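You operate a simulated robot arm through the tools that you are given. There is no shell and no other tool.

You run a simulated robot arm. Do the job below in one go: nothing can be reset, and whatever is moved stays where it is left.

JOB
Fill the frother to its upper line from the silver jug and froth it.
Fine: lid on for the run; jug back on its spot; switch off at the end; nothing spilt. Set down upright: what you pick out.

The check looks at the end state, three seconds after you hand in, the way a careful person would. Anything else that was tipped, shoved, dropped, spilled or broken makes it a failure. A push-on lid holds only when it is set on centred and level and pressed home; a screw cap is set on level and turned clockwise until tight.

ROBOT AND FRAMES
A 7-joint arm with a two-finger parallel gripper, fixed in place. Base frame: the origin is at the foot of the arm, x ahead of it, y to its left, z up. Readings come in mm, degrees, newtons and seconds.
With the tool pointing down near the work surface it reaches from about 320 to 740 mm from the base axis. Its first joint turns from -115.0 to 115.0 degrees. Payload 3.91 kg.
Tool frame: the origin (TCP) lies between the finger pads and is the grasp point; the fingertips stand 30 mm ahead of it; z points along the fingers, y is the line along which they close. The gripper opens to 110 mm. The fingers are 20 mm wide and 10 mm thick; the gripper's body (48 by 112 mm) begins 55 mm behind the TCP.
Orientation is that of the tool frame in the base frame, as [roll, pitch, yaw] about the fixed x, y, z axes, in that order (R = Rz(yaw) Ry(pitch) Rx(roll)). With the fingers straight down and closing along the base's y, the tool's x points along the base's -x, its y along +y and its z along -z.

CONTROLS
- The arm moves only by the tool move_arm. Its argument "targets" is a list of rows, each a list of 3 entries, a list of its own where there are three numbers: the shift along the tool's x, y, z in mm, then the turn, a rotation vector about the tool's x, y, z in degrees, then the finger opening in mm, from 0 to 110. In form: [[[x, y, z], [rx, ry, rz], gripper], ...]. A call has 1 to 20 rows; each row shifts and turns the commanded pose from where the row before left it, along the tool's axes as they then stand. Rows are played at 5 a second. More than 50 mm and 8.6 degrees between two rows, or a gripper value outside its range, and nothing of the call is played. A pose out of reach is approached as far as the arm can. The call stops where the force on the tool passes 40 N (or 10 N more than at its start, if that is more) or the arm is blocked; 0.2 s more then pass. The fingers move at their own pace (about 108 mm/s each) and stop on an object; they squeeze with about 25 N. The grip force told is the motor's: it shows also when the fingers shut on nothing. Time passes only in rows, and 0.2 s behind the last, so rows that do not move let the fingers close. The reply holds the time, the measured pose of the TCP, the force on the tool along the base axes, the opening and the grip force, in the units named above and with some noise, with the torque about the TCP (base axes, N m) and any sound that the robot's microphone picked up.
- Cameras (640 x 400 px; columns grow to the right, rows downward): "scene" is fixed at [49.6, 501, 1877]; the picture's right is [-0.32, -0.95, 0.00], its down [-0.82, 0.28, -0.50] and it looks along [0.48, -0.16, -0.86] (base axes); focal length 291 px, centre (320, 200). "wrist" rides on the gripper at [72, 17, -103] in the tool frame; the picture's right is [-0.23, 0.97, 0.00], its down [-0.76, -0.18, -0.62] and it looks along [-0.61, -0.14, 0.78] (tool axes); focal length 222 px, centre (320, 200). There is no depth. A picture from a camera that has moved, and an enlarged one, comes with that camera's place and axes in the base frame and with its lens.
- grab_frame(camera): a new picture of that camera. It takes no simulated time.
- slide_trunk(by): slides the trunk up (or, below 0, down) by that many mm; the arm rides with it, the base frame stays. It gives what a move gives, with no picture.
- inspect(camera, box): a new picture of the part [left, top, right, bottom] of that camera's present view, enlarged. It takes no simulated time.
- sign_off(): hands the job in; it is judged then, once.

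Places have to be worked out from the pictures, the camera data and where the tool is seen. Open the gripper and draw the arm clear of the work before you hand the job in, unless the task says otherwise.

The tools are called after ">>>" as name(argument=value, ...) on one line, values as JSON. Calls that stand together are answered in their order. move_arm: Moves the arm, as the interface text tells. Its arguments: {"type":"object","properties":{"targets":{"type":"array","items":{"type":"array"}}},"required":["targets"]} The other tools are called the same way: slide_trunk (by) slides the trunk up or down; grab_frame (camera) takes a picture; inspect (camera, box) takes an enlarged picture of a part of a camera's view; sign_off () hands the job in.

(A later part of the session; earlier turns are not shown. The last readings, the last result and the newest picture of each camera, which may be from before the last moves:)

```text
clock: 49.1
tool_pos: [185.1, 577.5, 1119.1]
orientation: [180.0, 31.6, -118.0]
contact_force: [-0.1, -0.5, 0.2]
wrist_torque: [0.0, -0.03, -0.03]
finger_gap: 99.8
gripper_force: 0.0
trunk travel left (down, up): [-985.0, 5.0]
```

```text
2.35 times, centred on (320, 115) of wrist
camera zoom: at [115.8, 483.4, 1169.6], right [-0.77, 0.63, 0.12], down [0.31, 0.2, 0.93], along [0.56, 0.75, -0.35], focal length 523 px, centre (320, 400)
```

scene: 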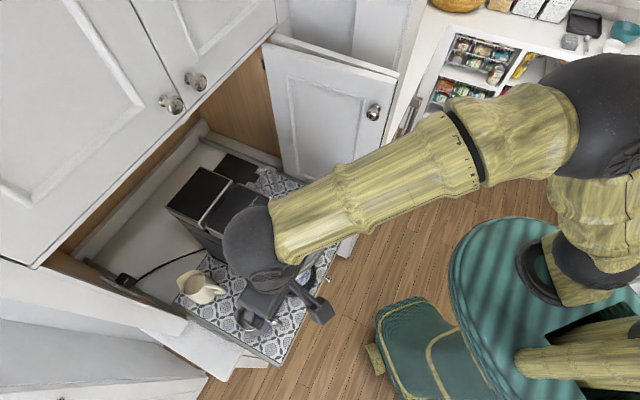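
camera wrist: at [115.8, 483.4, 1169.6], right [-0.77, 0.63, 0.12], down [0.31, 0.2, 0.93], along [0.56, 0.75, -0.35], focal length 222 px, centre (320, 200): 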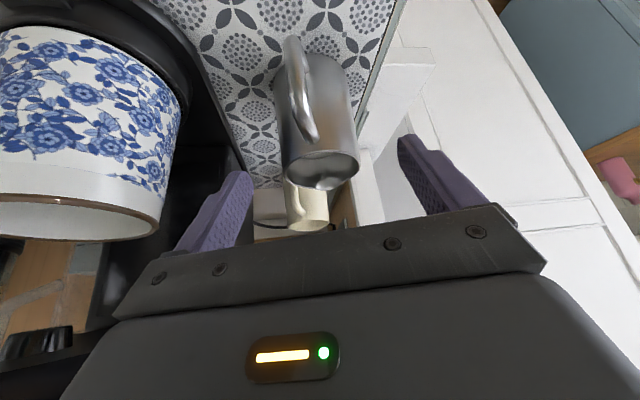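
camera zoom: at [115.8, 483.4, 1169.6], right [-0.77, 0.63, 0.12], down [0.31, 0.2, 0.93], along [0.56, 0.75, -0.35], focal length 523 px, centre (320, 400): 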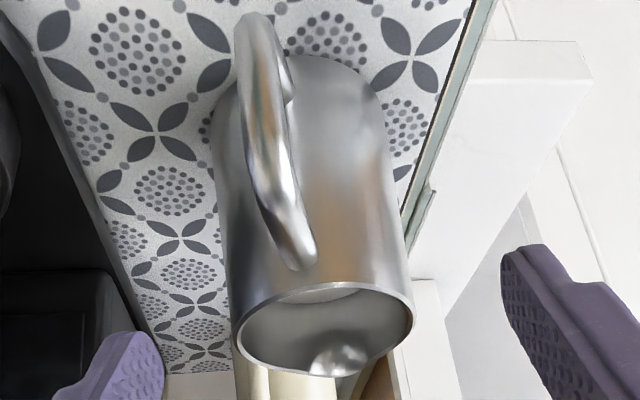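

The jug's axis is about (218, 630). I advance 102 mm along the tool axis with a 4 mm lateral trim.

>>> move_arm(targets=[[[0.4, -4.4, 25], [0, 0, 0], 100], [[0.4, 0, 30], [0, 0, 0], 100], [[0.4, 0, 30], [0, 0, 0], 100], [[0, 0, 0], [0, 0, 0], 100]])

>>> grab_frame(camera="wrist")

>>> inspect(camera="scene", box=[190, 260, 320, 370])

```text
clock: 50.1
tool_pos: [213.1, 613.8, 1045.1]
orientation: [179.8, 31.6, -118.2]
contact_force: [-0.8, -0.6, -0.1]
wrist_torque: [0.0, 0.03, -0.03]
finger_gap: 100.1
gripper_force: 0.1
trunk travel left (down, up): [-985.0, 5.0]
```

```text
taken
camera wrist: at [143.3, 520.8, 1096.5], right [-0.77, 0.63, 0.12], down [0.31, 0.2, 0.93], along [0.56, 0.75, -0.35], focal length 222 px, centre (320, 200)
```

wrist: 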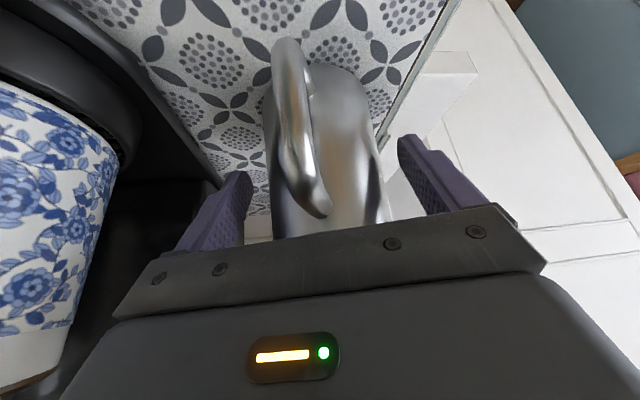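

```text
3.64 times, centred on (255, 315) of scene
camera zoom: at [49.6, 501.0, 1877.0], right [-0.32, -0.95, 0.0], down [-0.82, 0.28, -0.5], along [0.48, -0.16, -0.86], focal length 1057 px, centre (556, -218)
```

zoom: 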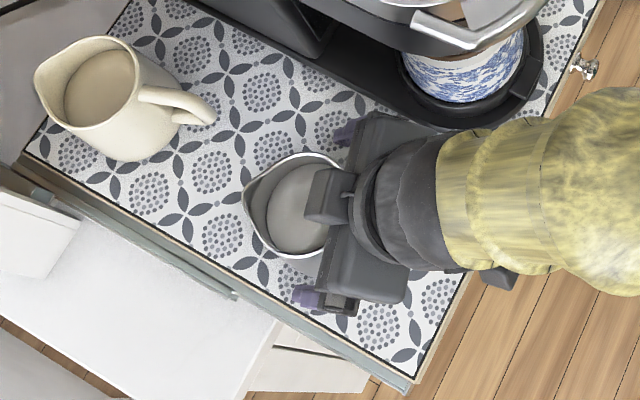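

Well centred between the fingers. I advance the last 15 mm.

>>> move_arm(targets=[[[0.5, 0, 8], [0, 0, 0], 100], [[0.5, 0, 7.5], [0, 0, 0], 100], [[0, 0, 0], [0, 0, 0], 100]])

>>> grab_frame(camera="wrist")

>>> inspect(camera="scene", box=[210, 280, 300, 350])

```text
clock: 50.9
tool_pos: [215.4, 621.3, 1032.9]
orientation: [179.8, 31.8, -118.2]
contact_force: [-2.0, -1.8, 15.4]
wrist_torque: [-0.59, 0.27, -0.07]
finger_gap: 100.0
gripper_force: 0.0
trunk travel left (down, up): [-985.0, 5.0]
```

```text
taken
camera wrist: at [147.0, 526.9, 1084.1], right [-0.77, 0.63, 0.12], down [0.31, 0.2, 0.93], along [0.56, 0.75, -0.34], focal length 222 px, centre (320, 200)
```

wrist: 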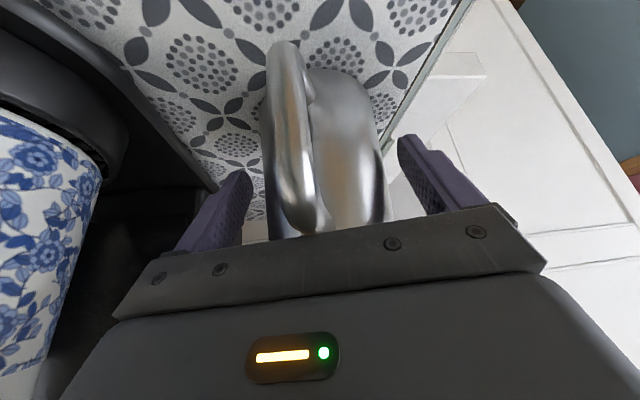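

```text
5.71 times, centred on (255, 315) of scene
camera zoom: at [49.6, 501.0, 1877.0], right [-0.32, -0.95, 0.0], down [-0.82, 0.28, -0.5], along [0.48, -0.16, -0.86], focal length 1661 px, centre (691, -457)
```

zoom: 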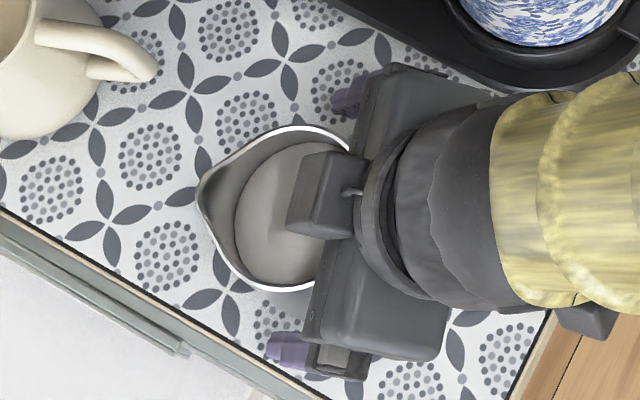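

Light contact (15 N): the palm touches the handle's top. I back off 4 mm along the tool axis and check that the force clears.

>>> move_arm(targets=[[[0, 0, -5], [0, 0, 0], 100], [[0, 0, 0], [0, 0, 0], 100]])

```text
clock: 51.5
tool_pos: [215.0, 618.2, 1034.9]
orientation: [179.9, 31.5, -118.2]
contact_force: [0.5, -0.6, 0.0]
wrist_torque: [0.03, 0.0, 0.02]
finger_gap: 100.0
gripper_force: 0.0
trunk travel left (down, up): [-985.0, 5.0]
```

Clear. Now I close on the jug body.

>>> move_arm(targets=[[[0, 0, 0], [0, 0, 0], 88], [[0, 0, 0], [0, 0, 0], 60], [[0, 0, 0], [0, 0, 0], 60], [[0, 0, 0], [0, 0, 0], 60]])

>>> grab_frame(camera="wrist")

```text
clock: 52.5
tool_pos: [215.2, 619.3, 1033.9]
orientation: [180.0, 31.6, -118.1]
contact_force: [-0.6, -0.7, 0.3]
wrist_torque: [0.08, 0.1, 0.07]
finger_gap: 76.4
gripper_force: 25.1
trunk travel left (down, up): [-985.0, 5.0]
```

```text
taken
camera wrist: at [145.9, 524.9, 1086.0], right [-0.77, 0.63, 0.12], down [0.31, 0.2, 0.93], along [0.56, 0.75, -0.35], focal length 222 px, centre (320, 200)
```

wrist: 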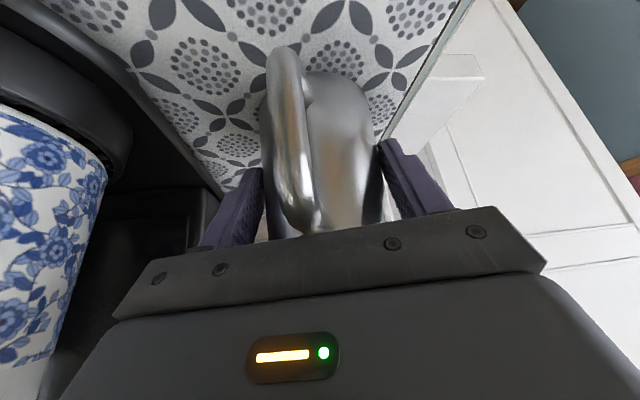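

Gripped at 76.4 mm with 25 N. I lift by 6 mm to test.

>>> move_arm(targets=[[[-1.57, 0, -2.55], [0, 0, 0], 60], [[-1.57, 0, -2.55], [0, 0, 0], 60], [[0, 0, 0], [0, 0, 0], 60]])

>>> inspect(camera="scene", box=[210, 280, 300, 350])

>>> inspect(camera="wrist", box=[230, 30, 400, 240])

```text
clock: 53.3
tool_pos: [215.7, 618.8, 1039.6]
orientation: [179.9, 31.5, -118.2]
contact_force: [0.4, -0.2, -3.5]
wrist_torque: [-0.02, 0.05, 0.02]
finger_gap: 76.2
gripper_force: 24.9
trunk travel left (down, up): [-985.0, 5.0]
```

```text
5.71 times, centred on (255, 315) of scene
camera zoom: at [49.6, 501.0, 1877.0], right [-0.32, -0.95, 0.0], down [-0.82, 0.28, -0.5], along [0.48, -0.16, -0.86], focal length 1661 px, centre (691, -457)
```

zoom: 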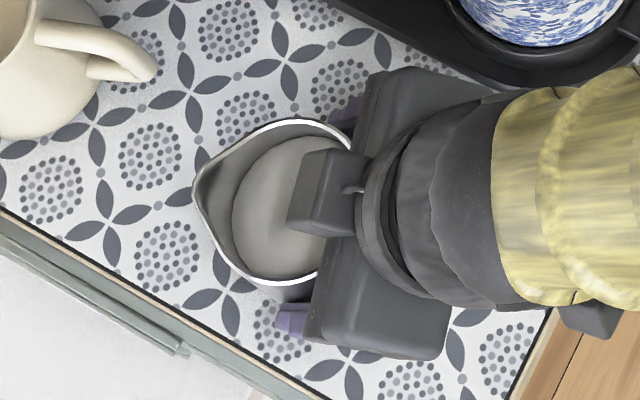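

```text
1.90 times, centred on (315, 135) of wrist
camera zoom: at [146.2, 525.0, 1091.4], right [-0.77, 0.63, 0.12], down [0.31, 0.2, 0.93], along [0.56, 0.75, -0.35], focal length 423 px, centre (330, 324)
```

zoom: 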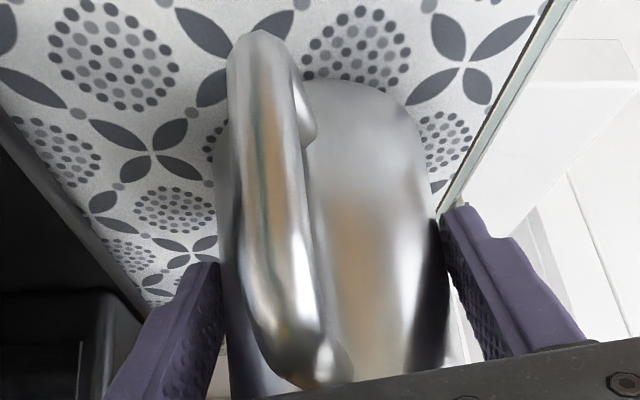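

It carries about 3.5 N, no noticeable torque. I lift 40 mm more and check that the jug hangs upright.

>>> move_arm(targets=[[[-5.2, 0, -8.5], [0, 0, 0], 60], [[-5.2, 0, -8.5], [0, 0, 0], 60], [[-5.2, 0, -8.5], [0, 0, 0], 60], [[-5.2, 0, -8.5], [0, 0, 0], 60], [[0, 0, 0], [0, 0, 0], 60]])

>>> inspect(camera="scene", box=[190, 270, 310, 360])

>>> grab_frame(camera="wrist")

```text
clock: 54.5
tool_pos: [214.8, 618.7, 1080.9]
orientation: [179.9, 31.5, -118.3]
contact_force: [0.0, 0.1, -4.3]
wrist_torque: [-0.02, 0.05, -0.01]
finger_gap: 76.5
gripper_force: 24.7
trunk travel left (down, up): [-985.0, 5.0]
```

```text
4.44 times, centred on (250, 315) of scene
camera zoom: at [49.6, 501.0, 1877.0], right [-0.32, -0.95, 0.0], down [-0.82, 0.28, -0.5], along [0.48, -0.16, -0.86], focal length 1292 px, centre (631, -311)
```

zoom: 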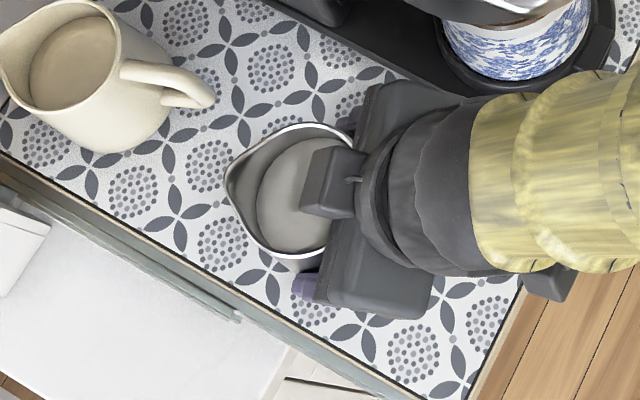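

```text
taken
camera wrist: at [145.9, 525.4, 1131.8], right [-0.77, 0.63, 0.12], down [0.31, 0.2, 0.93], along [0.56, 0.75, -0.35], focal length 222 px, centre (320, 200)
```

wrist: 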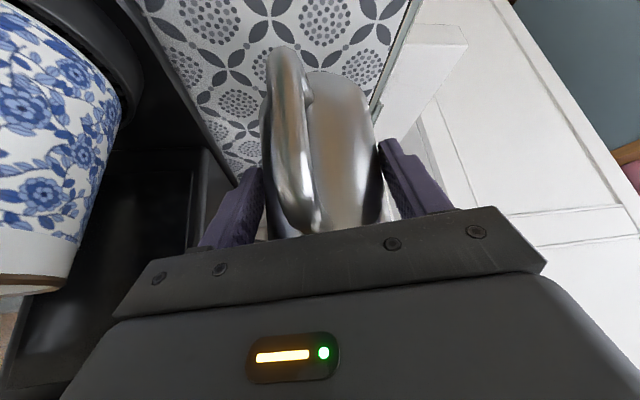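

The jug is held firmly and upright (4.3 N). I retreat toward the robot while rising, gently, to about (112, 525, 1200).

>>> move_arm(targets=[[[6.25, 5.8, -21.3], [0, 0, 0], 60], [[6.25, 5.8, -21.3], [0, 0, 0], 60], [[6.25, 5.8, -21.3], [0, 0, 0], 60], [[6.25, 5.8, -21.3], [0, 0, 0], 60], [[6.25, 5.8, -21.3], [0, 0, 0], 60], [[6.25, 5.8, -21.3], [0, 0, 0], 60], [[6.25, 5.8, -21.3], [0, 0, 0], 60], [[6.25, 5.8, -21.3], [0, 0, 0], 60], [[0, 0, 0], [0, 0, 0], 60]])

>>> grab_frame(camera="scene")

```text
clock: 56.5
tool_pos: [113.4, 525.0, 1197.5]
orientation: [180.0, 31.6, -118.1]
contact_force: [0.3, -0.2, -4.7]
wrist_torque: [-0.05, 0.02, 0.0]
finger_gap: 76.4
gripper_force: 25.7
trunk travel left (down, up): [-985.0, 5.0]
```

```text
taken
```

scene: 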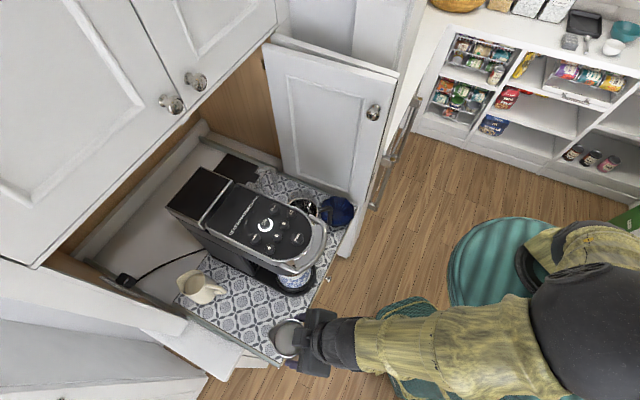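

Stable. I rotate the jug about the vertical by -21° (spout to azimuth 41°), and pull back 40 mm to pass in front of the machine.

>>> move_arm(targets=[[[0, 0, 0], [1.83, 0, 2.98], 60], [[0, 0, 0], [1.83, 0, 2.98], 60], [[0, 0, 0], [1.83, 0, 2.98], 60], [[0, 0, 0], [1.83, 0, 2.98], 60], [[0, 0, 0], [1.83, 0, 2.98], 60], [[0, 0, 0], [1.83, 0, 2.98], 60], [[17, -1.4, -10.5], [0, 0, 0], 60], [[17, -1.4, -10.5], [0, 0, 0], 60], [[0, 0, 0], [0, 0, 0], 60]])

```text
clock: 58.5
tool_pos: [110.8, 494.9, 1192.8]
orientation: [-179.6, 32.2, -136.6]
contact_force: [0.4, -1.0, -4.4]
wrist_torque: [-0.05, 0.01, 0.01]
finger_gap: 76.5
gripper_force: 25.0
out of reach, approached as far as the arm can: row 5
trunk travel left (down, up): [-985.0, 5.0]
```

At n≈428, l≈-272. Now I slide right along the front of the machine in 25 mm steps, first 100 mm, watching readings.

>>> move_arm(targets=[[[3, -25, -1.6], [0, 0, 0], 60], [[3, -25, -1.6], [0, 0, 0], 60], [[3, -25, -1.6], [0, 0, 0], 60], [[3, -25, -1.6], [0, 0, 0], 60], [[0, 0, 0], [0, 0, 0], 60]])

>>> inspect(camera="scene", box=[220, 180, 400, 370])

```text
clock: 59.7
tool_pos: [148.7, 419.1, 1198.7]
orientation: [179.1, 32.4, -134.8]
contact_force: [-0.1, 0.3, -3.2]
wrist_torque: [-0.04, 0.03, 0.02]
finger_gap: 76.1
gripper_force: 24.9
trunk travel left (down, up): [-985.0, 5.0]
```

```text
2.11 times, centred on (310, 275) of scene
camera zoom: at [49.6, 501.0, 1877.0], right [-0.32, -0.95, 0.0], down [-0.82, 0.28, -0.5], along [0.48, -0.16, -0.86], focal length 612 px, centre (341, 42)
```

zoom: 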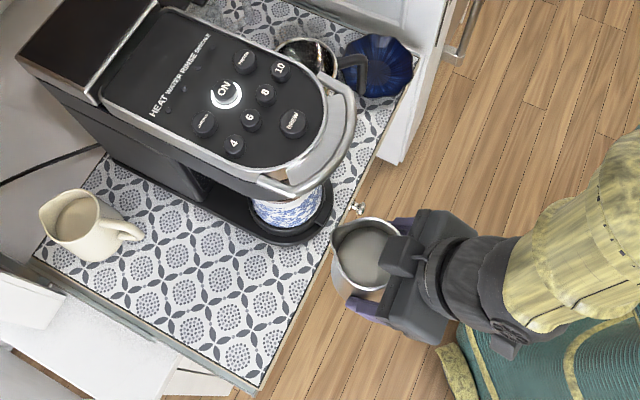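

All good; l≈-191, n≈401. I continue 200 mm to the right.

>>> move_arm(targets=[[[0, -25, 0], [0, 0, 0], 60], [[0, -25, 0], [0, 0, 0], 60], [[0, -25, 0], [0, 0, 0], 60], [[0, -25, 0], [0, 0, 0], 60], [[0, 0, 0], [0, 0, 0], 60]])

>>> move_arm(targets=[[[0, -25, 0], [0, 0, 0], 60], [[0, -25, 0], [0, 0, 0], 60], [[0, -25, 0], [0, 0, 0], 60], [[0, -25, 0], [0, 0, 0], 60], [[0, 0, 0], [0, 0, 0], 60]])

>>> grab_frame(camera="wrist")

>>> inspect(camera="scene", box=[240, 150, 440, 320])

```text
clock: 60.9
tool_pos: [221.9, 348.8, 1196.0]
orientation: [179.2, 32.4, -134.9]
contact_force: [-0.5, -0.2, -3.7]
wrist_torque: [0.0, -0.02, -0.02]
finger_gap: 76.3
gripper_force: 25.0
trunk travel left (down, up): [-985.0, 5.0]
```

```text
clock: 62.1
tool_pos: [304.4, 302.8, 1190.8]
orientation: [179.2, 32.3, -134.9]
contact_force: [0.4, 0.7, -3.6]
wrist_torque: [-0.03, 0.05, 0.01]
finger_gap: 76.3
gripper_force: 25.0
out of reach, approached as far as the arm can: row 1, 2, 3, 4
trunk travel left (down, up): [-985.0, 5.0]
```

```text
taken
camera wrist: at [211.9, 231.8, 1241.9], right [-0.56, 0.82, 0.13], down [0.35, 0.09, 0.93], along [0.75, 0.57, -0.34], focal length 222 px, centre (320, 200)
```

wrist: 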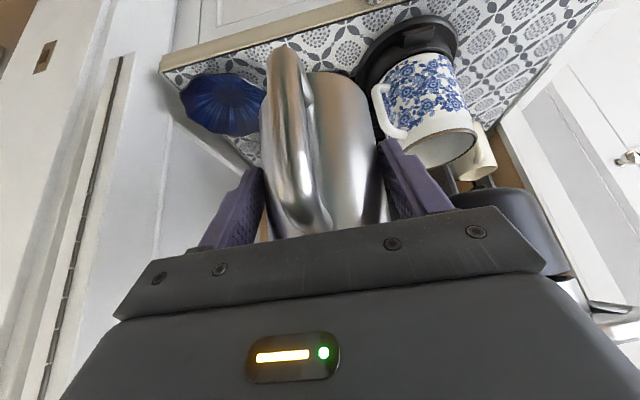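

```text
2.35 times, centred on (340, 235) of scene
camera zoom: at [49.6, 501.0, 1877.0], right [-0.32, -0.95, 0.0], down [-0.82, 0.28, -0.5], along [0.48, -0.16, -0.86], focal length 684 px, centre (273, 118)
```

zoom: 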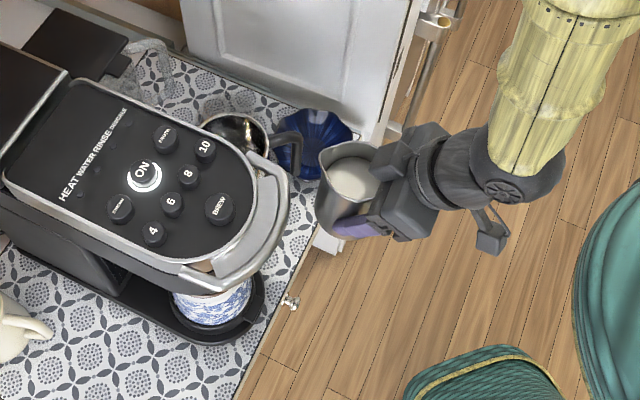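

The jug is now in front of the frother at n≈429, l≈1, upright. I trim yaw to azimuth 41° and move to the pre-pour position.

>>> move_arm(targets=[[[0, 0, 0], [1.5, 0, 1.75], 60], [[0, 0, 0], [1.5, 0, 1.75], 60], [[-13, -2.8, 2.5], [0, 0, 0], 60], [[-13, -2.8, 2.5], [0, 0, 0], 60], [[-12.6, -2.7, 2.5], [0, 0, 0], 60], [[0, 0, 0], [0, 0, 0], 60]])

>>> grab_frame(camera="wrist")

>>> inspect(camera="scene", box=[250, 160, 410, 290])

```text
clock: 63.5
tool_pos: [338.4, 320.3, 1206.4]
orientation: [179.9, 32.4, -139.1]
contact_force: [0.7, -0.4, -3.9]
wrist_torque: [-0.03, 0.03, 0.03]
finger_gap: 76.2
gripper_force: 24.8
trunk travel left (down, up): [-985.0, 5.0]
```

```text
taken
camera wrist: at [239.0, 257.2, 1257.0], right [-0.49, 0.86, 0.12], down [0.35, 0.07, 0.93], along [0.8, 0.5, -0.34], focal length 222 px, centre (320, 200)
```

wrist: 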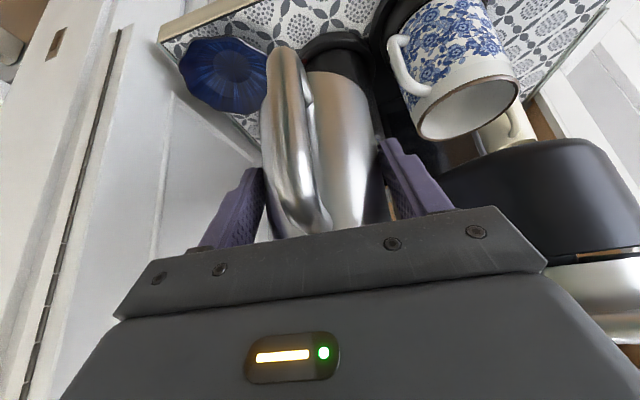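

```text
3.08 times, centred on (330, 225) of scene
camera zoom: at [49.6, 501.0, 1877.0], right [-0.32, -0.95, 0.0], down [-0.82, 0.28, -0.5], along [0.48, -0.16, -0.86], focal length 894 px, centre (289, 123)
```

zoom: 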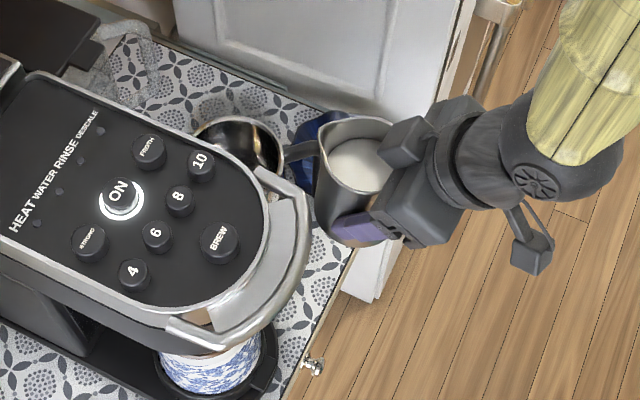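

The jug stands upright in front of the frother and its spout is where I computed (≈(381, 357, 1246)). I pre-tilt by 28° here (milk shouldn't flow below ~38°).

>>> move_arm(targets=[[[0, 0, 0], [0, 4, 0], 60], [[0, 0, 0], [0, 4, 0], 60], [[0, 0, 0], [0, 4, 0], 60], [[0, 0, 0], [0, 4, 0], 60], [[0, 0, 0], [0, 4, 0], 60], [[0, 0, 0], [0, 4, 0], 60], [[0, 0, 0], [0, 0, 0], 60]])

>>> inspect(camera="scene", box=[270, 170, 390, 270])

>>> grab_frame(camera="wrist")

```text
clock: 65.1
tool_pos: [338.9, 320.3, 1206.8]
orientation: [179.9, 8.3, -139.1]
contact_force: [0.0, 0.5, -4.9]
wrist_torque: [0.01, -0.03, 0.01]
finger_gap: 75.9
gripper_force: 25.4
trunk travel left (down, up): [-985.0, 5.0]
```

```text
4.00 times, centred on (330, 220) of scene
camera zoom: at [49.6, 501.0, 1877.0], right [-0.32, -0.95, 0.0], down [-0.82, 0.28, -0.5], along [0.48, -0.16, -0.86], focal length 1163 px, centre (280, 120)
```

zoom: 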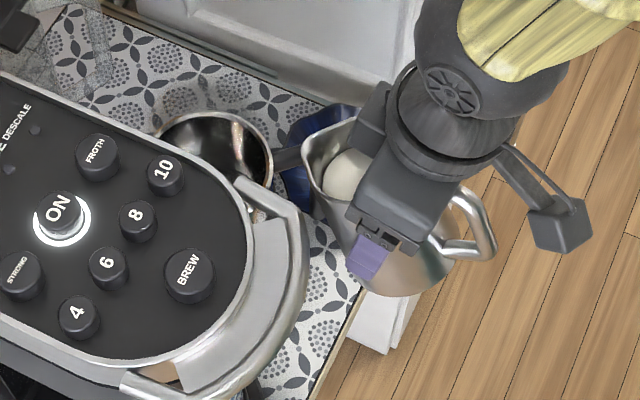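

```text
taken
camera wrist: at [262.1, 276.5, 1299.7], right [-0.47, 0.88, 0.03], down [0.62, 0.3, 0.73], along [0.63, 0.36, -0.69], focal length 222 px, centre (320, 200)
```

wrist: 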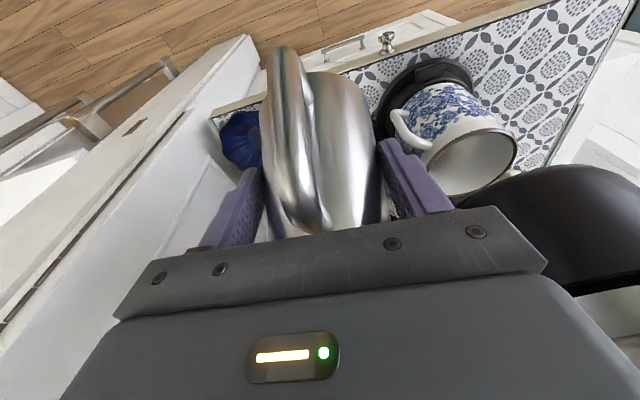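

The jug tilts rigidly with the gripper, milk still below the spout. I advance 48 mm so the spout comes over the frother (spout z≈1220).

>>> move_arm(targets=[[[-15.7, 0.4, 2.3], [0, 0, 0], 60], [[-15.7, 0.4, 2.3], [0, 0, 0], 60], [[-15.8, 0.4, 2.3], [0, 0, 0], 60], [[0, 0, 0], [0, 0, 0], 60]])

>>> inspect(camera="scene", box=[275, 175, 375, 260])

>>> grab_frame(camera="wrist")

```text
clock: 66.1
tool_pos: [373.4, 352.5, 1206.0]
orientation: [180.0, 8.4, -139.0]
contact_force: [0.2, 0.0, -2.2]
wrist_torque: [-0.03, -0.01, 0.0]
finger_gap: 76.2
gripper_force: 25.4
trunk travel left (down, up): [-985.0, 5.0]
```

```text
4.71 times, centred on (325, 218) of scene
camera zoom: at [49.6, 501.0, 1877.0], right [-0.32, -0.95, 0.0], down [-0.82, 0.28, -0.5], along [0.48, -0.16, -0.86], focal length 1368 px, centre (296, 118)
```

zoom: 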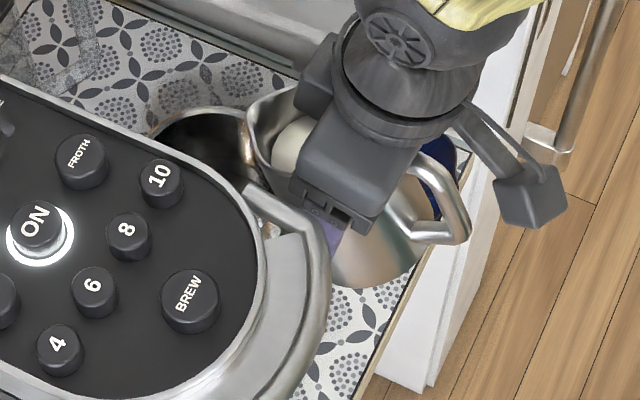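

```text
taken
camera wrist: at [297.5, 308.6, 1299.4], right [-0.47, 0.88, 0.03], down [0.62, 0.3, 0.73], along [0.63, 0.36, -0.69], focal length 222 px, centre (320, 200)
```

wrist: 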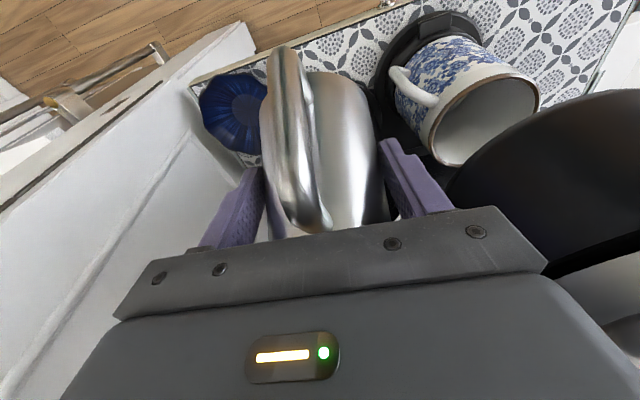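

The spout is over the cup, about 20 mm before its centre, z≈1216. I now tilt about the spout tip in small steps: first to 34°, watching the scene.

>>> move_arm(targets=[[[0, 0, -5], [0, 4, 0], 60], [[0, 0, -5], [0, 4, 0], 60], [[0, 0, -2.5], [0, 2, 0], 60], [[0, 0, 0], [0, 0, 0], 60]])

>>> inspect(camera="scene", box=[280, 175, 360, 245])

```text
clock: 67.1
tool_pos: [373.8, 350.1, 1218.8]
orientation: [179.9, -1.7, -139.0]
contact_force: [0.9, -0.7, -3.9]
wrist_torque: [0.0, -0.02, 0.02]
finger_gap: 75.9
gripper_force: 24.8
trunk travel left (down, up): [-985.0, 5.0]
```

```text
5.71 times, centred on (320, 210) of scene
camera zoom: at [49.6, 501.0, 1877.0], right [-0.32, -0.95, 0.0], down [-0.82, 0.28, -0.5], along [0.48, -0.16, -0.86], focal length 1661 px, centre (320, 143)
```

zoom: 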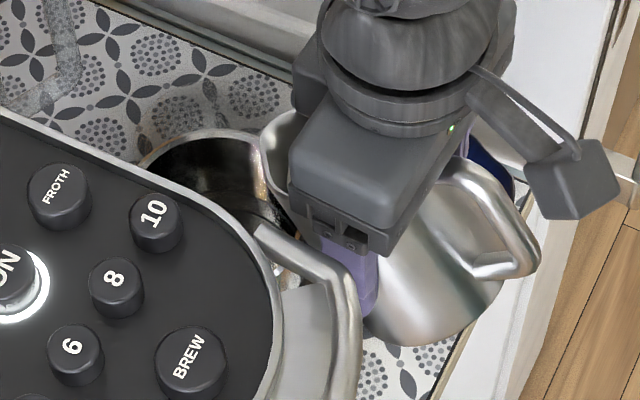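

No flow yet at 34°. I continue 2° per step to 40°.

>>> move_arm(targets=[[[0, 0, -2.5], [0, 2, 0], 60], [[0, 0, -2.5], [0, 2, 0], 60], [[0, 0, 0], [0, 0, 0], 60], [[0, 0, -1.5], [0, 2, 0], 60], [[0, 0, 0], [0, 0, 0], 60], [[0, 0, 0], [0, 0, 0], 60]])

>>> inspect(camera="scene", box=[280, 175, 360, 245])

```text
clock: 68.5
tool_pos: [373.3, 352.1, 1225.9]
orientation: [179.9, -7.6, -139.1]
contact_force: [0.3, -0.1, -2.9]
wrist_torque: [0.01, -0.01, 0.0]
finger_gap: 76.0
gripper_force: 24.6
trunk travel left (down, up): [-985.0, 5.0]
```

```text
5.71 times, centred on (320, 210) of scene
camera zoom: at [49.6, 501.0, 1877.0], right [-0.32, -0.95, 0.0], down [-0.82, 0.28, -0.5], along [0.48, -0.16, -0.86], focal length 1661 px, centre (320, 143)
```

zoom: 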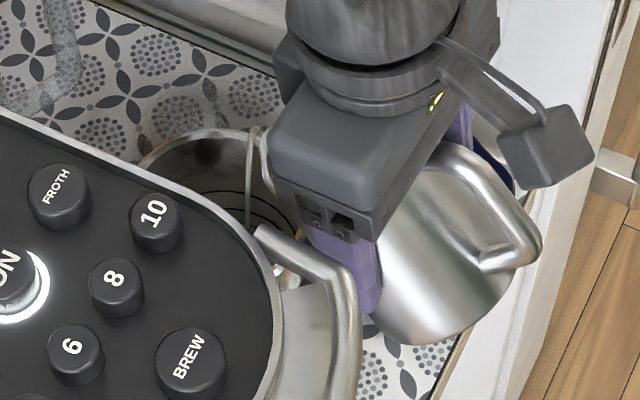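

A thin stream runs from the spout into the cup at 40°. I let it flow for about a second and look.

>>> move_arm(targets=[[[0, 0, 0], [0, 0, 0], 60], [[0, 0, 0], [0, 0, 0], 60], [[0, 0, 0], [0, 0, 0], 60], [[0, 0, 0], [0, 0, 0], 60], [[0, 0, 0], [0, 0, 0], 60]])

>>> inspect(camera="scene", box=[290, 185, 340, 225])

```text
clock: 69.7
tool_pos: [374.8, 350.0, 1225.1]
orientation: [179.9, -7.6, -139.0]
contact_force: [0.3, 0.9, -3.6]
wrist_torque: [0.01, -0.02, 0.0]
finger_gap: 76.3
gripper_force: 24.9
trunk travel left (down, up): [-985.0, 5.0]
```

```text
10.00 times, centred on (315, 205) of scene
camera zoom: at [49.6, 501.0, 1877.0], right [-0.32, -0.95, 0.0], down [-0.82, 0.28, -0.5], along [0.48, -0.16, -0.86], focal length 2907 px, centre (370, 150)
```

zoom: 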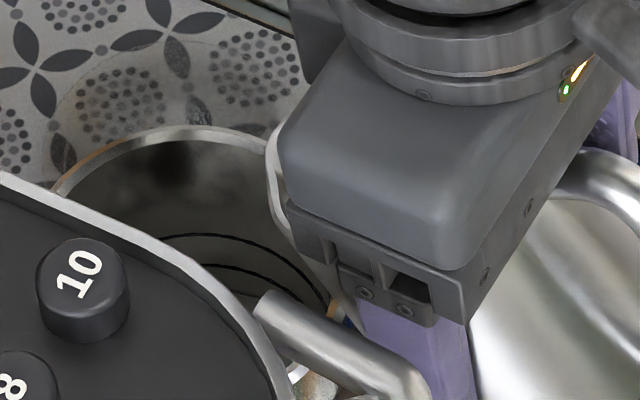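

The flow settles at this angle; both lines stay visible and dry. I tilt on by 6° in steps with pauses.

>>> move_arm(targets=[[[0, 0, -2.5], [0, 2, 0], 60], [[0, 0, 0], [0, 0, 0], 60], [[0, 0, 0], [0, 0, 0], 60], [[0, 0, -2.5], [0, 2, 0], 60], [[0, 0, 0], [0, 0, 0], 60], [[0, 0, 0], [0, 0, 0], 60], [[0, 0, -2.5], [0, 2, 0], 60], [[0, 0, 0], [0, 0, 0], 60]])

>>> inspect(camera="scene", box=[280, 175, 360, 245])

>>> grab_frame(camera="wrist")

```text
clock: 71.5
tool_pos: [373.8, 352.0, 1233.4]
orientation: [180.0, -13.6, -139.0]
contact_force: [-0.1, 0.0, -3.3]
wrist_torque: [0.03, -0.03, -0.05]
finger_gap: 76.4
gripper_force: 25.0
trunk travel left (down, up): [-985.0, 5.0]
```

```text
5.71 times, centred on (320, 210) of scene
camera zoom: at [49.6, 501.0, 1877.0], right [-0.32, -0.95, 0.0], down [-0.82, 0.28, -0.5], along [0.48, -0.16, -0.86], focal length 1661 px, centre (320, 143)
```

zoom: 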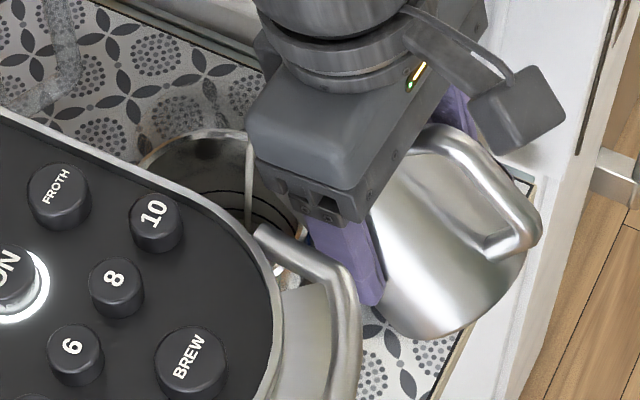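

```text
taken
camera wrist: at [328.4, 334.7, 1351.9], right [-0.47, 0.88, -0.05], down [0.79, 0.45, 0.43], along [0.4, 0.16, -0.9], focal length 222 px, centre (320, 200)
```

wrist: 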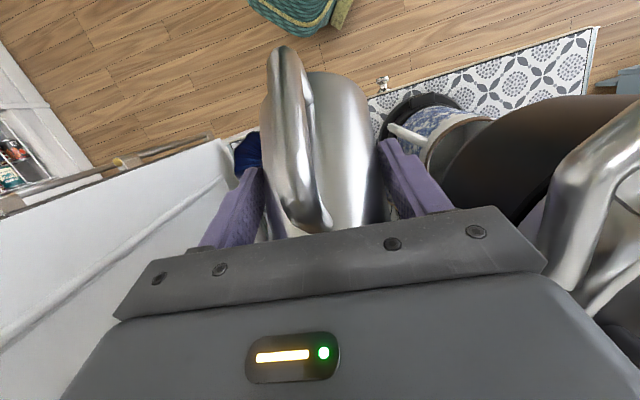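

It's flowing cleanly at 46°. I continue another 8°.

>>> move_arm(targets=[[[0, 0, -2.5], [0, 2, 0], 60], [[0, 0, 0], [0, 0, 0], 60], [[0, 0, 0], [0, 0, 0], 60], [[0, 0, -2.5], [0, 2, 0], 60], [[0, 0, 0], [0, 0, 0], 60], [[0, 0, 0], [0, 0, 0], 60], [[0, 0, -2.5], [0, 2, 0], 60], [[0, 0, 0], [0, 0, 0], 60], [[0, 0, 0], [0, 0, 0], 60], [[0, 0, -2.5], [0, 2, 0], 60], [[0, 0, 0], [0, 0, 0], 60]])

>>> inspect(camera="scene", box=[285, 180, 345, 230])

```text
clock: 73.9
tool_pos: [376.7, 354.1, 1243.7]
orientation: [179.9, -21.6, -139.1]
contact_force: [0.0, -0.1, -2.5]
wrist_torque: [0.01, -0.01, 0.0]
finger_gap: 76.1
gripper_force: 24.8
trunk travel left (down, up): [-985.0, 5.0]
```

```text
8.00 times, centred on (315, 205) of scene
camera zoom: at [49.6, 501.0, 1877.0], right [-0.32, -0.95, 0.0], down [-0.82, 0.28, -0.5], along [0.48, -0.16, -0.86], focal length 2326 px, centre (360, 160)
```

zoom: 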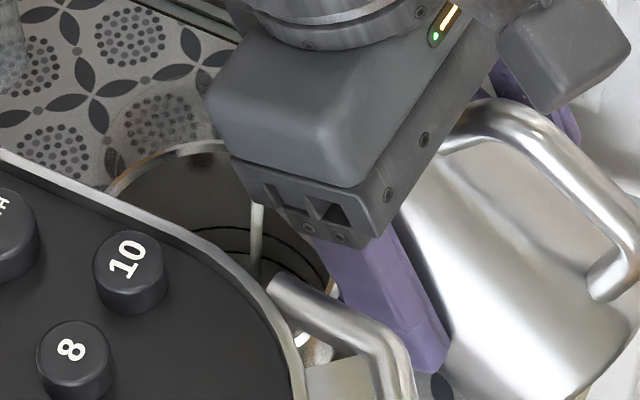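

The stream is well inside the cup and the lines are still dry. I go on 6° more.

>>> move_arm(targets=[[[0, 0, 0], [0, 0, 0], 60], [[0, 0, 0], [0, 0, 0], 60], [[0, 0, -2.5], [0, 2, 0], 60], [[0, 0, 0], [0, 0, 0], 60], [[0, 0, 0], [0, 0, 0], 60], [[0, 0, -2.5], [0, 2, 0], 60], [[0, 0, 0], [0, 0, 0], 60], [[0, 0, 0], [0, 0, 0], 60], [[0, 0, -2.5], [0, 2, 0], 60], [[0, 0, 0], [0, 0, 0], 60], [[0, 0, 0], [0, 0, 0], 60], [[0, 0, 0], [0, 0, 0], 60]])

>>> inspect(camera="scene", box=[285, 180, 345, 230])

>>> inspect(camera="scene", box=[300, 200, 330, 222])

```text
clock: 76.5
tool_pos: [378.9, 356.1, 1250.3]
orientation: [180.0, -27.6, -139.0]
contact_force: [-0.3, 0.2, -2.3]
wrist_torque: [0.0, -0.03, 0.01]
finger_gap: 75.8
gripper_force: 25.2
trunk travel left (down, up): [-985.0, 5.0]
```

```text
8.00 times, centred on (315, 205) of scene
camera zoom: at [49.6, 501.0, 1877.0], right [-0.32, -0.95, 0.0], down [-0.82, 0.28, -0.5], along [0.48, -0.16, -0.86], focal length 2326 px, centre (360, 160)
```

zoom: 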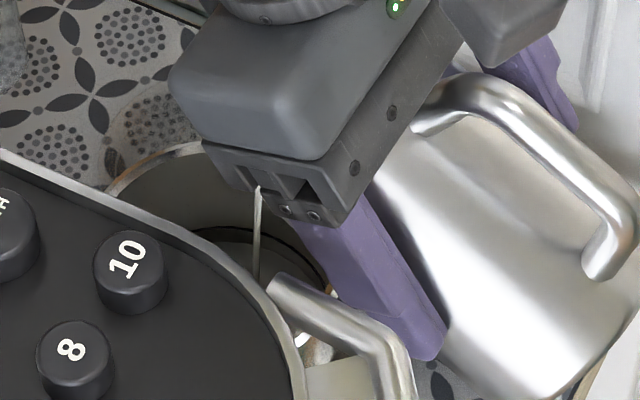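

```text
16.00 times, centred on (315, 211) of scene
camera zoom: at [49.6, 501.0, 1877.0], right [-0.32, -0.95, 0.0], down [-0.82, 0.28, -0.5], along [0.48, -0.16, -0.86], focal length 4652 px, centre (400, 24)
```

zoom: 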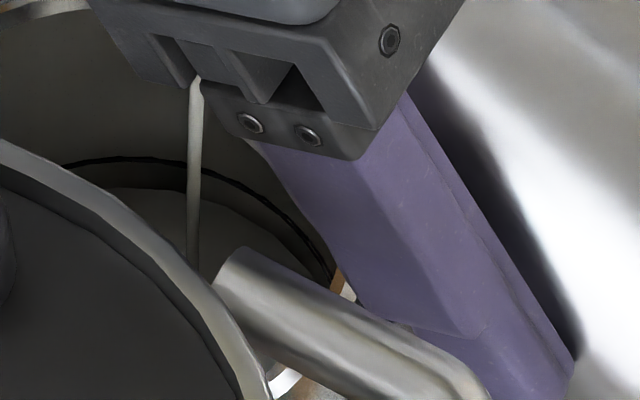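

The milk surface is now visible a bit below the upper line (above the lower one). I wait for the stream to settle before adding more.

>>> move_arm(targets=[[[0, 0, 0], [0, 0, 0], 60], [[0, 0, 0], [0, 0, 0], 60], [[0, 0, 0], [0, 0, 0], 60], [[0, 0, 0], [0, 0, 0], 60], [[0, 0, 0], [0, 0, 0], 60], [[0, 0, 0], [0, 0, 0], 60]])

>>> inspect(camera="scene", box=[295, 196, 325, 218])

```text
clock: 77.9
tool_pos: [378.9, 356.6, 1250.0]
orientation: [179.9, -27.6, -139.0]
contact_force: [0.4, -0.6, -2.2]
wrist_torque: [0.01, -0.04, 0.0]
finger_gap: 76.0
gripper_force: 24.9
trunk travel left (down, up): [-985.0, 5.0]
```

```text
16.00 times, centred on (310, 207) of scene
camera zoom: at [49.6, 501.0, 1877.0], right [-0.32, -0.95, 0.0], down [-0.82, 0.28, -0.5], along [0.48, -0.16, -0.86], focal length 4652 px, centre (480, 88)
```

zoom: 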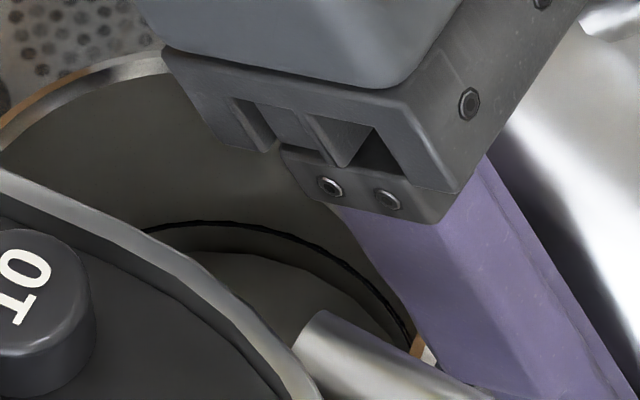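

Settled about 9 mm below the upper line. I add 2° and wait.

>>> move_arm(targets=[[[0, 0, -2.5], [0, 2, 0], 60], [[0, 0, 0], [0, 0, 0], 60], [[0, 0, 0], [0, 0, 0], 60], [[0, 0, 0], [0, 0, 0], 60], [[0, 0, 0], [0, 0, 0], 60], [[0, 0, 0], [0, 0, 0], 60], [[0, 0, 0], [0, 0, 0], 60]])

>>> inspect(camera="scene", box=[295, 196, 325, 218])

```text
clock: 79.5
tool_pos: [380.1, 357.2, 1252.2]
orientation: [179.9, -29.6, -138.9]
contact_force: [0.1, 1.1, -2.5]
wrist_torque: [0.03, 0.02, 0.0]
finger_gap: 76.0
gripper_force: 25.5
trunk travel left (down, up): [-985.0, 5.0]
```

```text
16.00 times, centred on (310, 207) of scene
camera zoom: at [49.6, 501.0, 1877.0], right [-0.32, -0.95, 0.0], down [-0.82, 0.28, -0.5], along [0.48, -0.16, -0.86], focal length 4652 px, centre (480, 88)
```

zoom: 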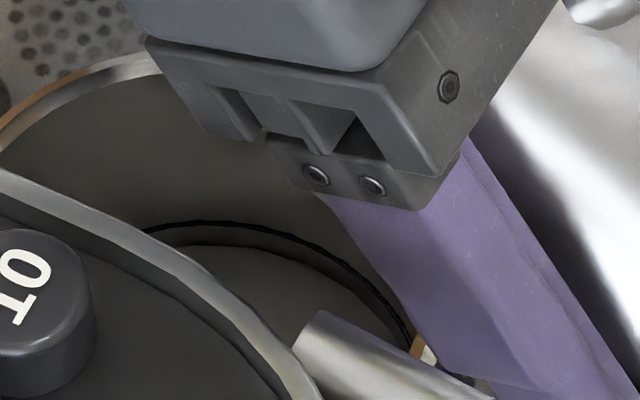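

The gap shrank to about 7 mm. I add 2° more, twice, with waits.

>>> move_arm(targets=[[[0, 0, -2.5], [0, 2, 0], 60], [[0, 0, 0], [0, 0, 0], 60], [[0, 0, 0], [0, 0, 0], 60], [[0, 0, 0], [0, 0, 0], 60], [[0, 0, 0], [0, 0, 0], 60], [[0, 0, 0], [0, 0, 0], 60], [[0, 0, 0], [0, 0, 0], 60]])

>>> inspect(camera="scene", box=[295, 196, 325, 218])

```text
clock: 81.1
tool_pos: [380.3, 357.4, 1254.7]
orientation: [180.0, -31.5, -139.0]
contact_force: [-0.1, 0.4, -1.4]
wrist_torque: [0.0, -0.01, 0.02]
finger_gap: 76.1
gripper_force: 25.2
trunk travel left (down, up): [-985.0, 5.0]
```

```text
16.00 times, centred on (310, 207) of scene
camera zoom: at [49.6, 501.0, 1877.0], right [-0.32, -0.95, 0.0], down [-0.82, 0.28, -0.5], along [0.48, -0.16, -0.86], focal length 4652 px, centre (480, 88)
```

zoom: 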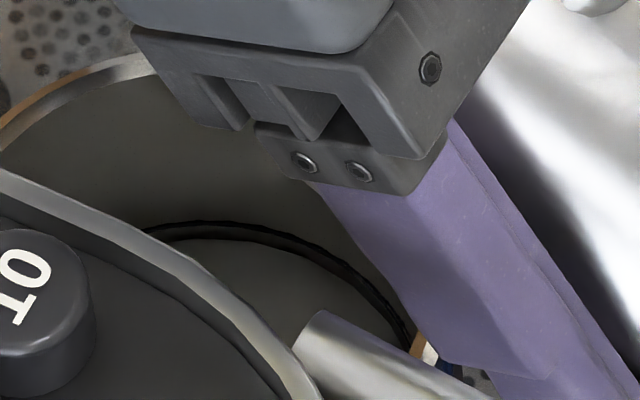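

Gap now about 4 mm. Another 2°.

>>> move_arm(targets=[[[0, 0, -2.5], [0, 2, 0], 60], [[0, 0, 0], [0, 0, 0], 60], [[0, 0, 0], [0, 0, 0], 60], [[0, 0, 0], [0, 0, 0], 60], [[0, 0, 0], [0, 0, 0], 60], [[0, 0, 0], [0, 0, 0], 60], [[0, 0, 0], [0, 0, 0], 60], [[0, 0, 0], [0, 0, 0], 60]])

>>> inspect(camera="scene", box=[300, 200, 320, 216])

```text
clock: 82.9
tool_pos: [382.2, 359.5, 1256.0]
orientation: [179.9, -33.6, -139.0]
contact_force: [0.4, 0.1, -1.4]
wrist_torque: [0.03, -0.04, -0.02]
finger_gap: 75.8
gripper_force: 24.9
trunk travel left (down, up): [-985.0, 5.0]
```

```text
16.00 times, centred on (310, 208) of scene
camera zoom: at [49.6, 501.0, 1877.0], right [-0.32, -0.95, 0.0], down [-0.82, 0.28, -0.5], along [0.48, -0.16, -0.86], focal length 4652 px, centre (480, 72)
```

zoom: 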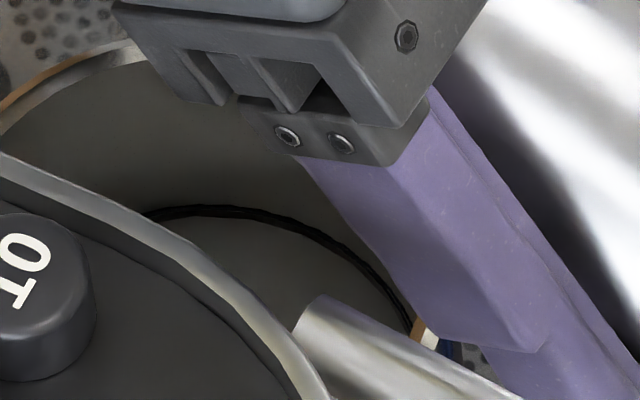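

Nearly there – the milk lies just under the line, about 1–1.5 mm. I add 1° and wait.

>>> move_arm(targets=[[[0, 0, -1.2], [0, 1, 0], 60], [[0, 0, 0], [0, 0, 0], 60], [[0, 0, 0], [0, 0, 0], 60], [[0, 0, 0], [0, 0, 0], 60], [[0, 0, 0], [0, 0, 0], 60], [[0, 0, 0], [0, 0, 0], 60], [[0, 0, 0], [0, 0, 0], 60], [[0, 0, 0], [0, 0, 0], 60]])

>>> inspect(camera="scene", box=[300, 200, 320, 216])

```text
clock: 84.7
tool_pos: [381.3, 359.4, 1257.5]
orientation: [180.0, -34.7, -139.0]
contact_force: [0.2, 1.1, -2.2]
wrist_torque: [0.03, 0.03, 0.0]
finger_gap: 75.9
gripper_force: 25.3
trunk travel left (down, up): [-985.0, 5.0]
```

```text
16.00 times, centred on (310, 208) of scene
camera zoom: at [49.6, 501.0, 1877.0], right [-0.32, -0.95, 0.0], down [-0.82, 0.28, -0.5], along [0.48, -0.16, -0.86], focal length 4652 px, centre (480, 72)
```

zoom: 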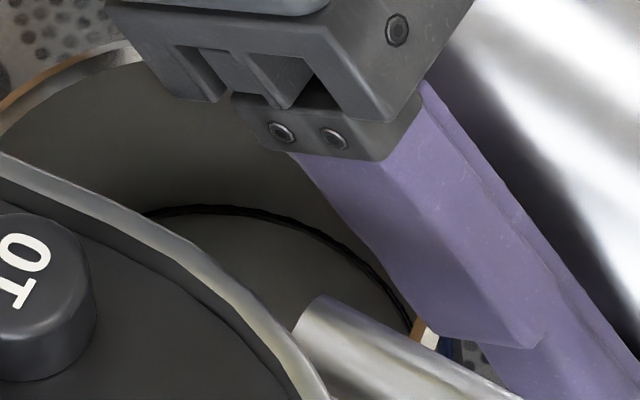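

The milk surface now meets the upper line. I tilt the jug back about its spout to ~27°.

>>> move_arm(targets=[[[0, 0, 5], [0, -4, 0], 60], [[0, 0, 5], [0, -4, 0], 60], [[0, 0, 5], [0, -4, 0], 60], [[0, 0, 5], [0, -4, 0], 60], [[0, 0, 5], [0, -4, 0], 60], [[0, 0, 5], [0, -4, 0], 60], [[0, 0, 5], [0, -4, 0], 60], [[0, 0, 5], [0, -4, 0], 60], [[0, 0, 5], [0, -4, 0], 60], [[0, 0, 5], [0, -4, 0], 60], [[0, 0, 0], [0, 0, 0], 60]])

>>> inspect(camera="scene", box=[275, 175, 375, 260])

>>> inspect(camera="scene", box=[295, 196, 325, 218])

```text
clock: 87.1
tool_pos: [371.3, 350.0, 1209.0]
orientation: [179.9, 5.4, -139.1]
contact_force: [-0.2, 0.2, -1.5]
wrist_torque: [-0.01, 0.02, 0.02]
finger_gap: 76.1
gripper_force: 24.9
trunk travel left (down, up): [-985.0, 5.0]
```

```text
4.71 times, centred on (325, 218) of scene
camera zoom: at [49.6, 501.0, 1877.0], right [-0.32, -0.95, 0.0], down [-0.82, 0.28, -0.5], along [0.48, -0.16, -0.86], focal length 1368 px, centre (296, 118)
```

zoom: 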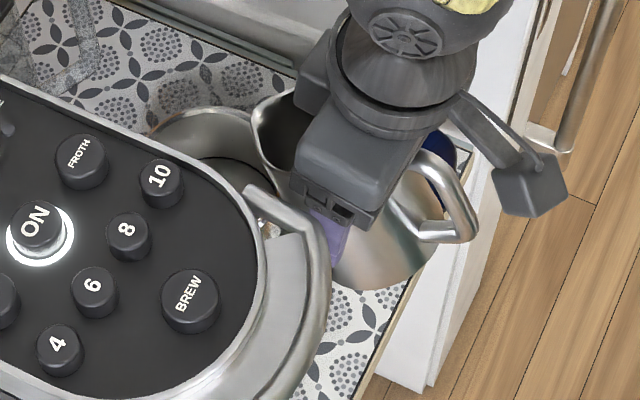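

```text
16.00 times, centred on (310, 207) of scene
camera zoom: at [49.6, 501.0, 1877.0], right [-0.32, -0.95, 0.0], down [-0.82, 0.28, -0.5], along [0.48, -0.16, -0.86], focal length 4652 px, centre (480, 88)
```

zoom: 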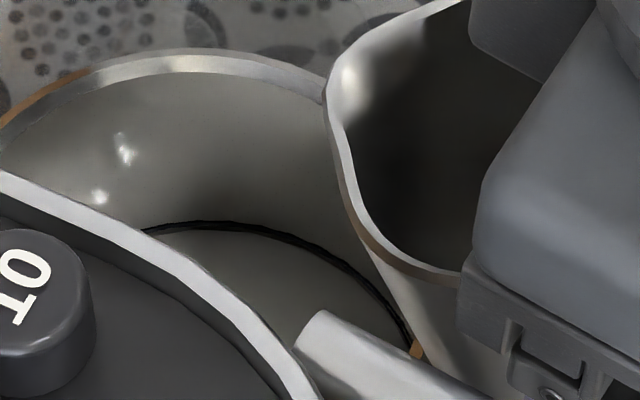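

The level sits right at the upper line. I back the jug off the frother by 50 mm and set it upright.

>>> move_arm(targets=[[[16, 0, -1.5], [0, 0, 0], 60], [[16, 0, -1.5], [0, 0, 0], 60], [[18, 0, -1.7], [0, 0, 0], 60], [[0, 0, 0], [0, -4.5, 0], 60], [[0, 0, 0], [0, -4.5, 0], 60], [[0, 0, 0], [0, -4.5, 0], 60], [[0, 0, 0], [0, -4.5, 0], 60], [[0, 0, 0], [0, -4.5, 0], 60], [[0, 0, 0], [0, -4, 0], 60], [[0, 0, 0], [0, 0, 0], 60]])

>>> inspect(camera="scene", box=[270, 165, 400, 275])

>>> inspect(camera="scene", box=[290, 194, 330, 220])

```text
clock: 89.3
tool_pos: [332.7, 315.3, 1210.6]
orientation: [179.9, 31.8, -139.2]
contact_force: [-0.1, 0.6, -0.6]
wrist_torque: [0.02, 0.0, -0.02]
finger_gap: 75.8
gripper_force: 25.3
trunk travel left (down, up): [-985.0, 5.0]
```

```text
3.64 times, centred on (335, 220) of scene
camera zoom: at [49.6, 501.0, 1877.0], right [-0.32, -0.95, 0.0], down [-0.82, 0.28, -0.5], along [0.48, -0.16, -0.86], focal length 1057 px, centre (266, 127)
```

zoom: 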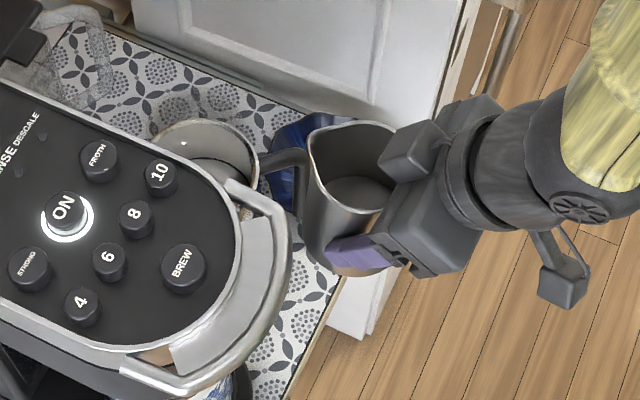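

```text
15.38 times, centred on (310, 207) of scene
camera zoom: at [49.6, 501.0, 1877.0], right [-0.32, -0.95, 0.0], down [-0.82, 0.28, -0.5], along [0.48, -0.16, -0.86], focal length 4473 px, centre (474, 92)
```

zoom: 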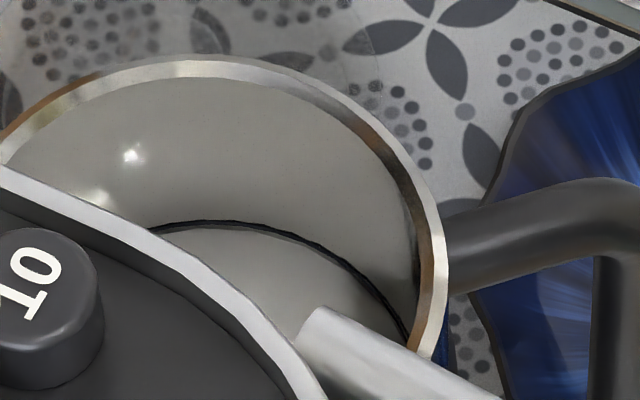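

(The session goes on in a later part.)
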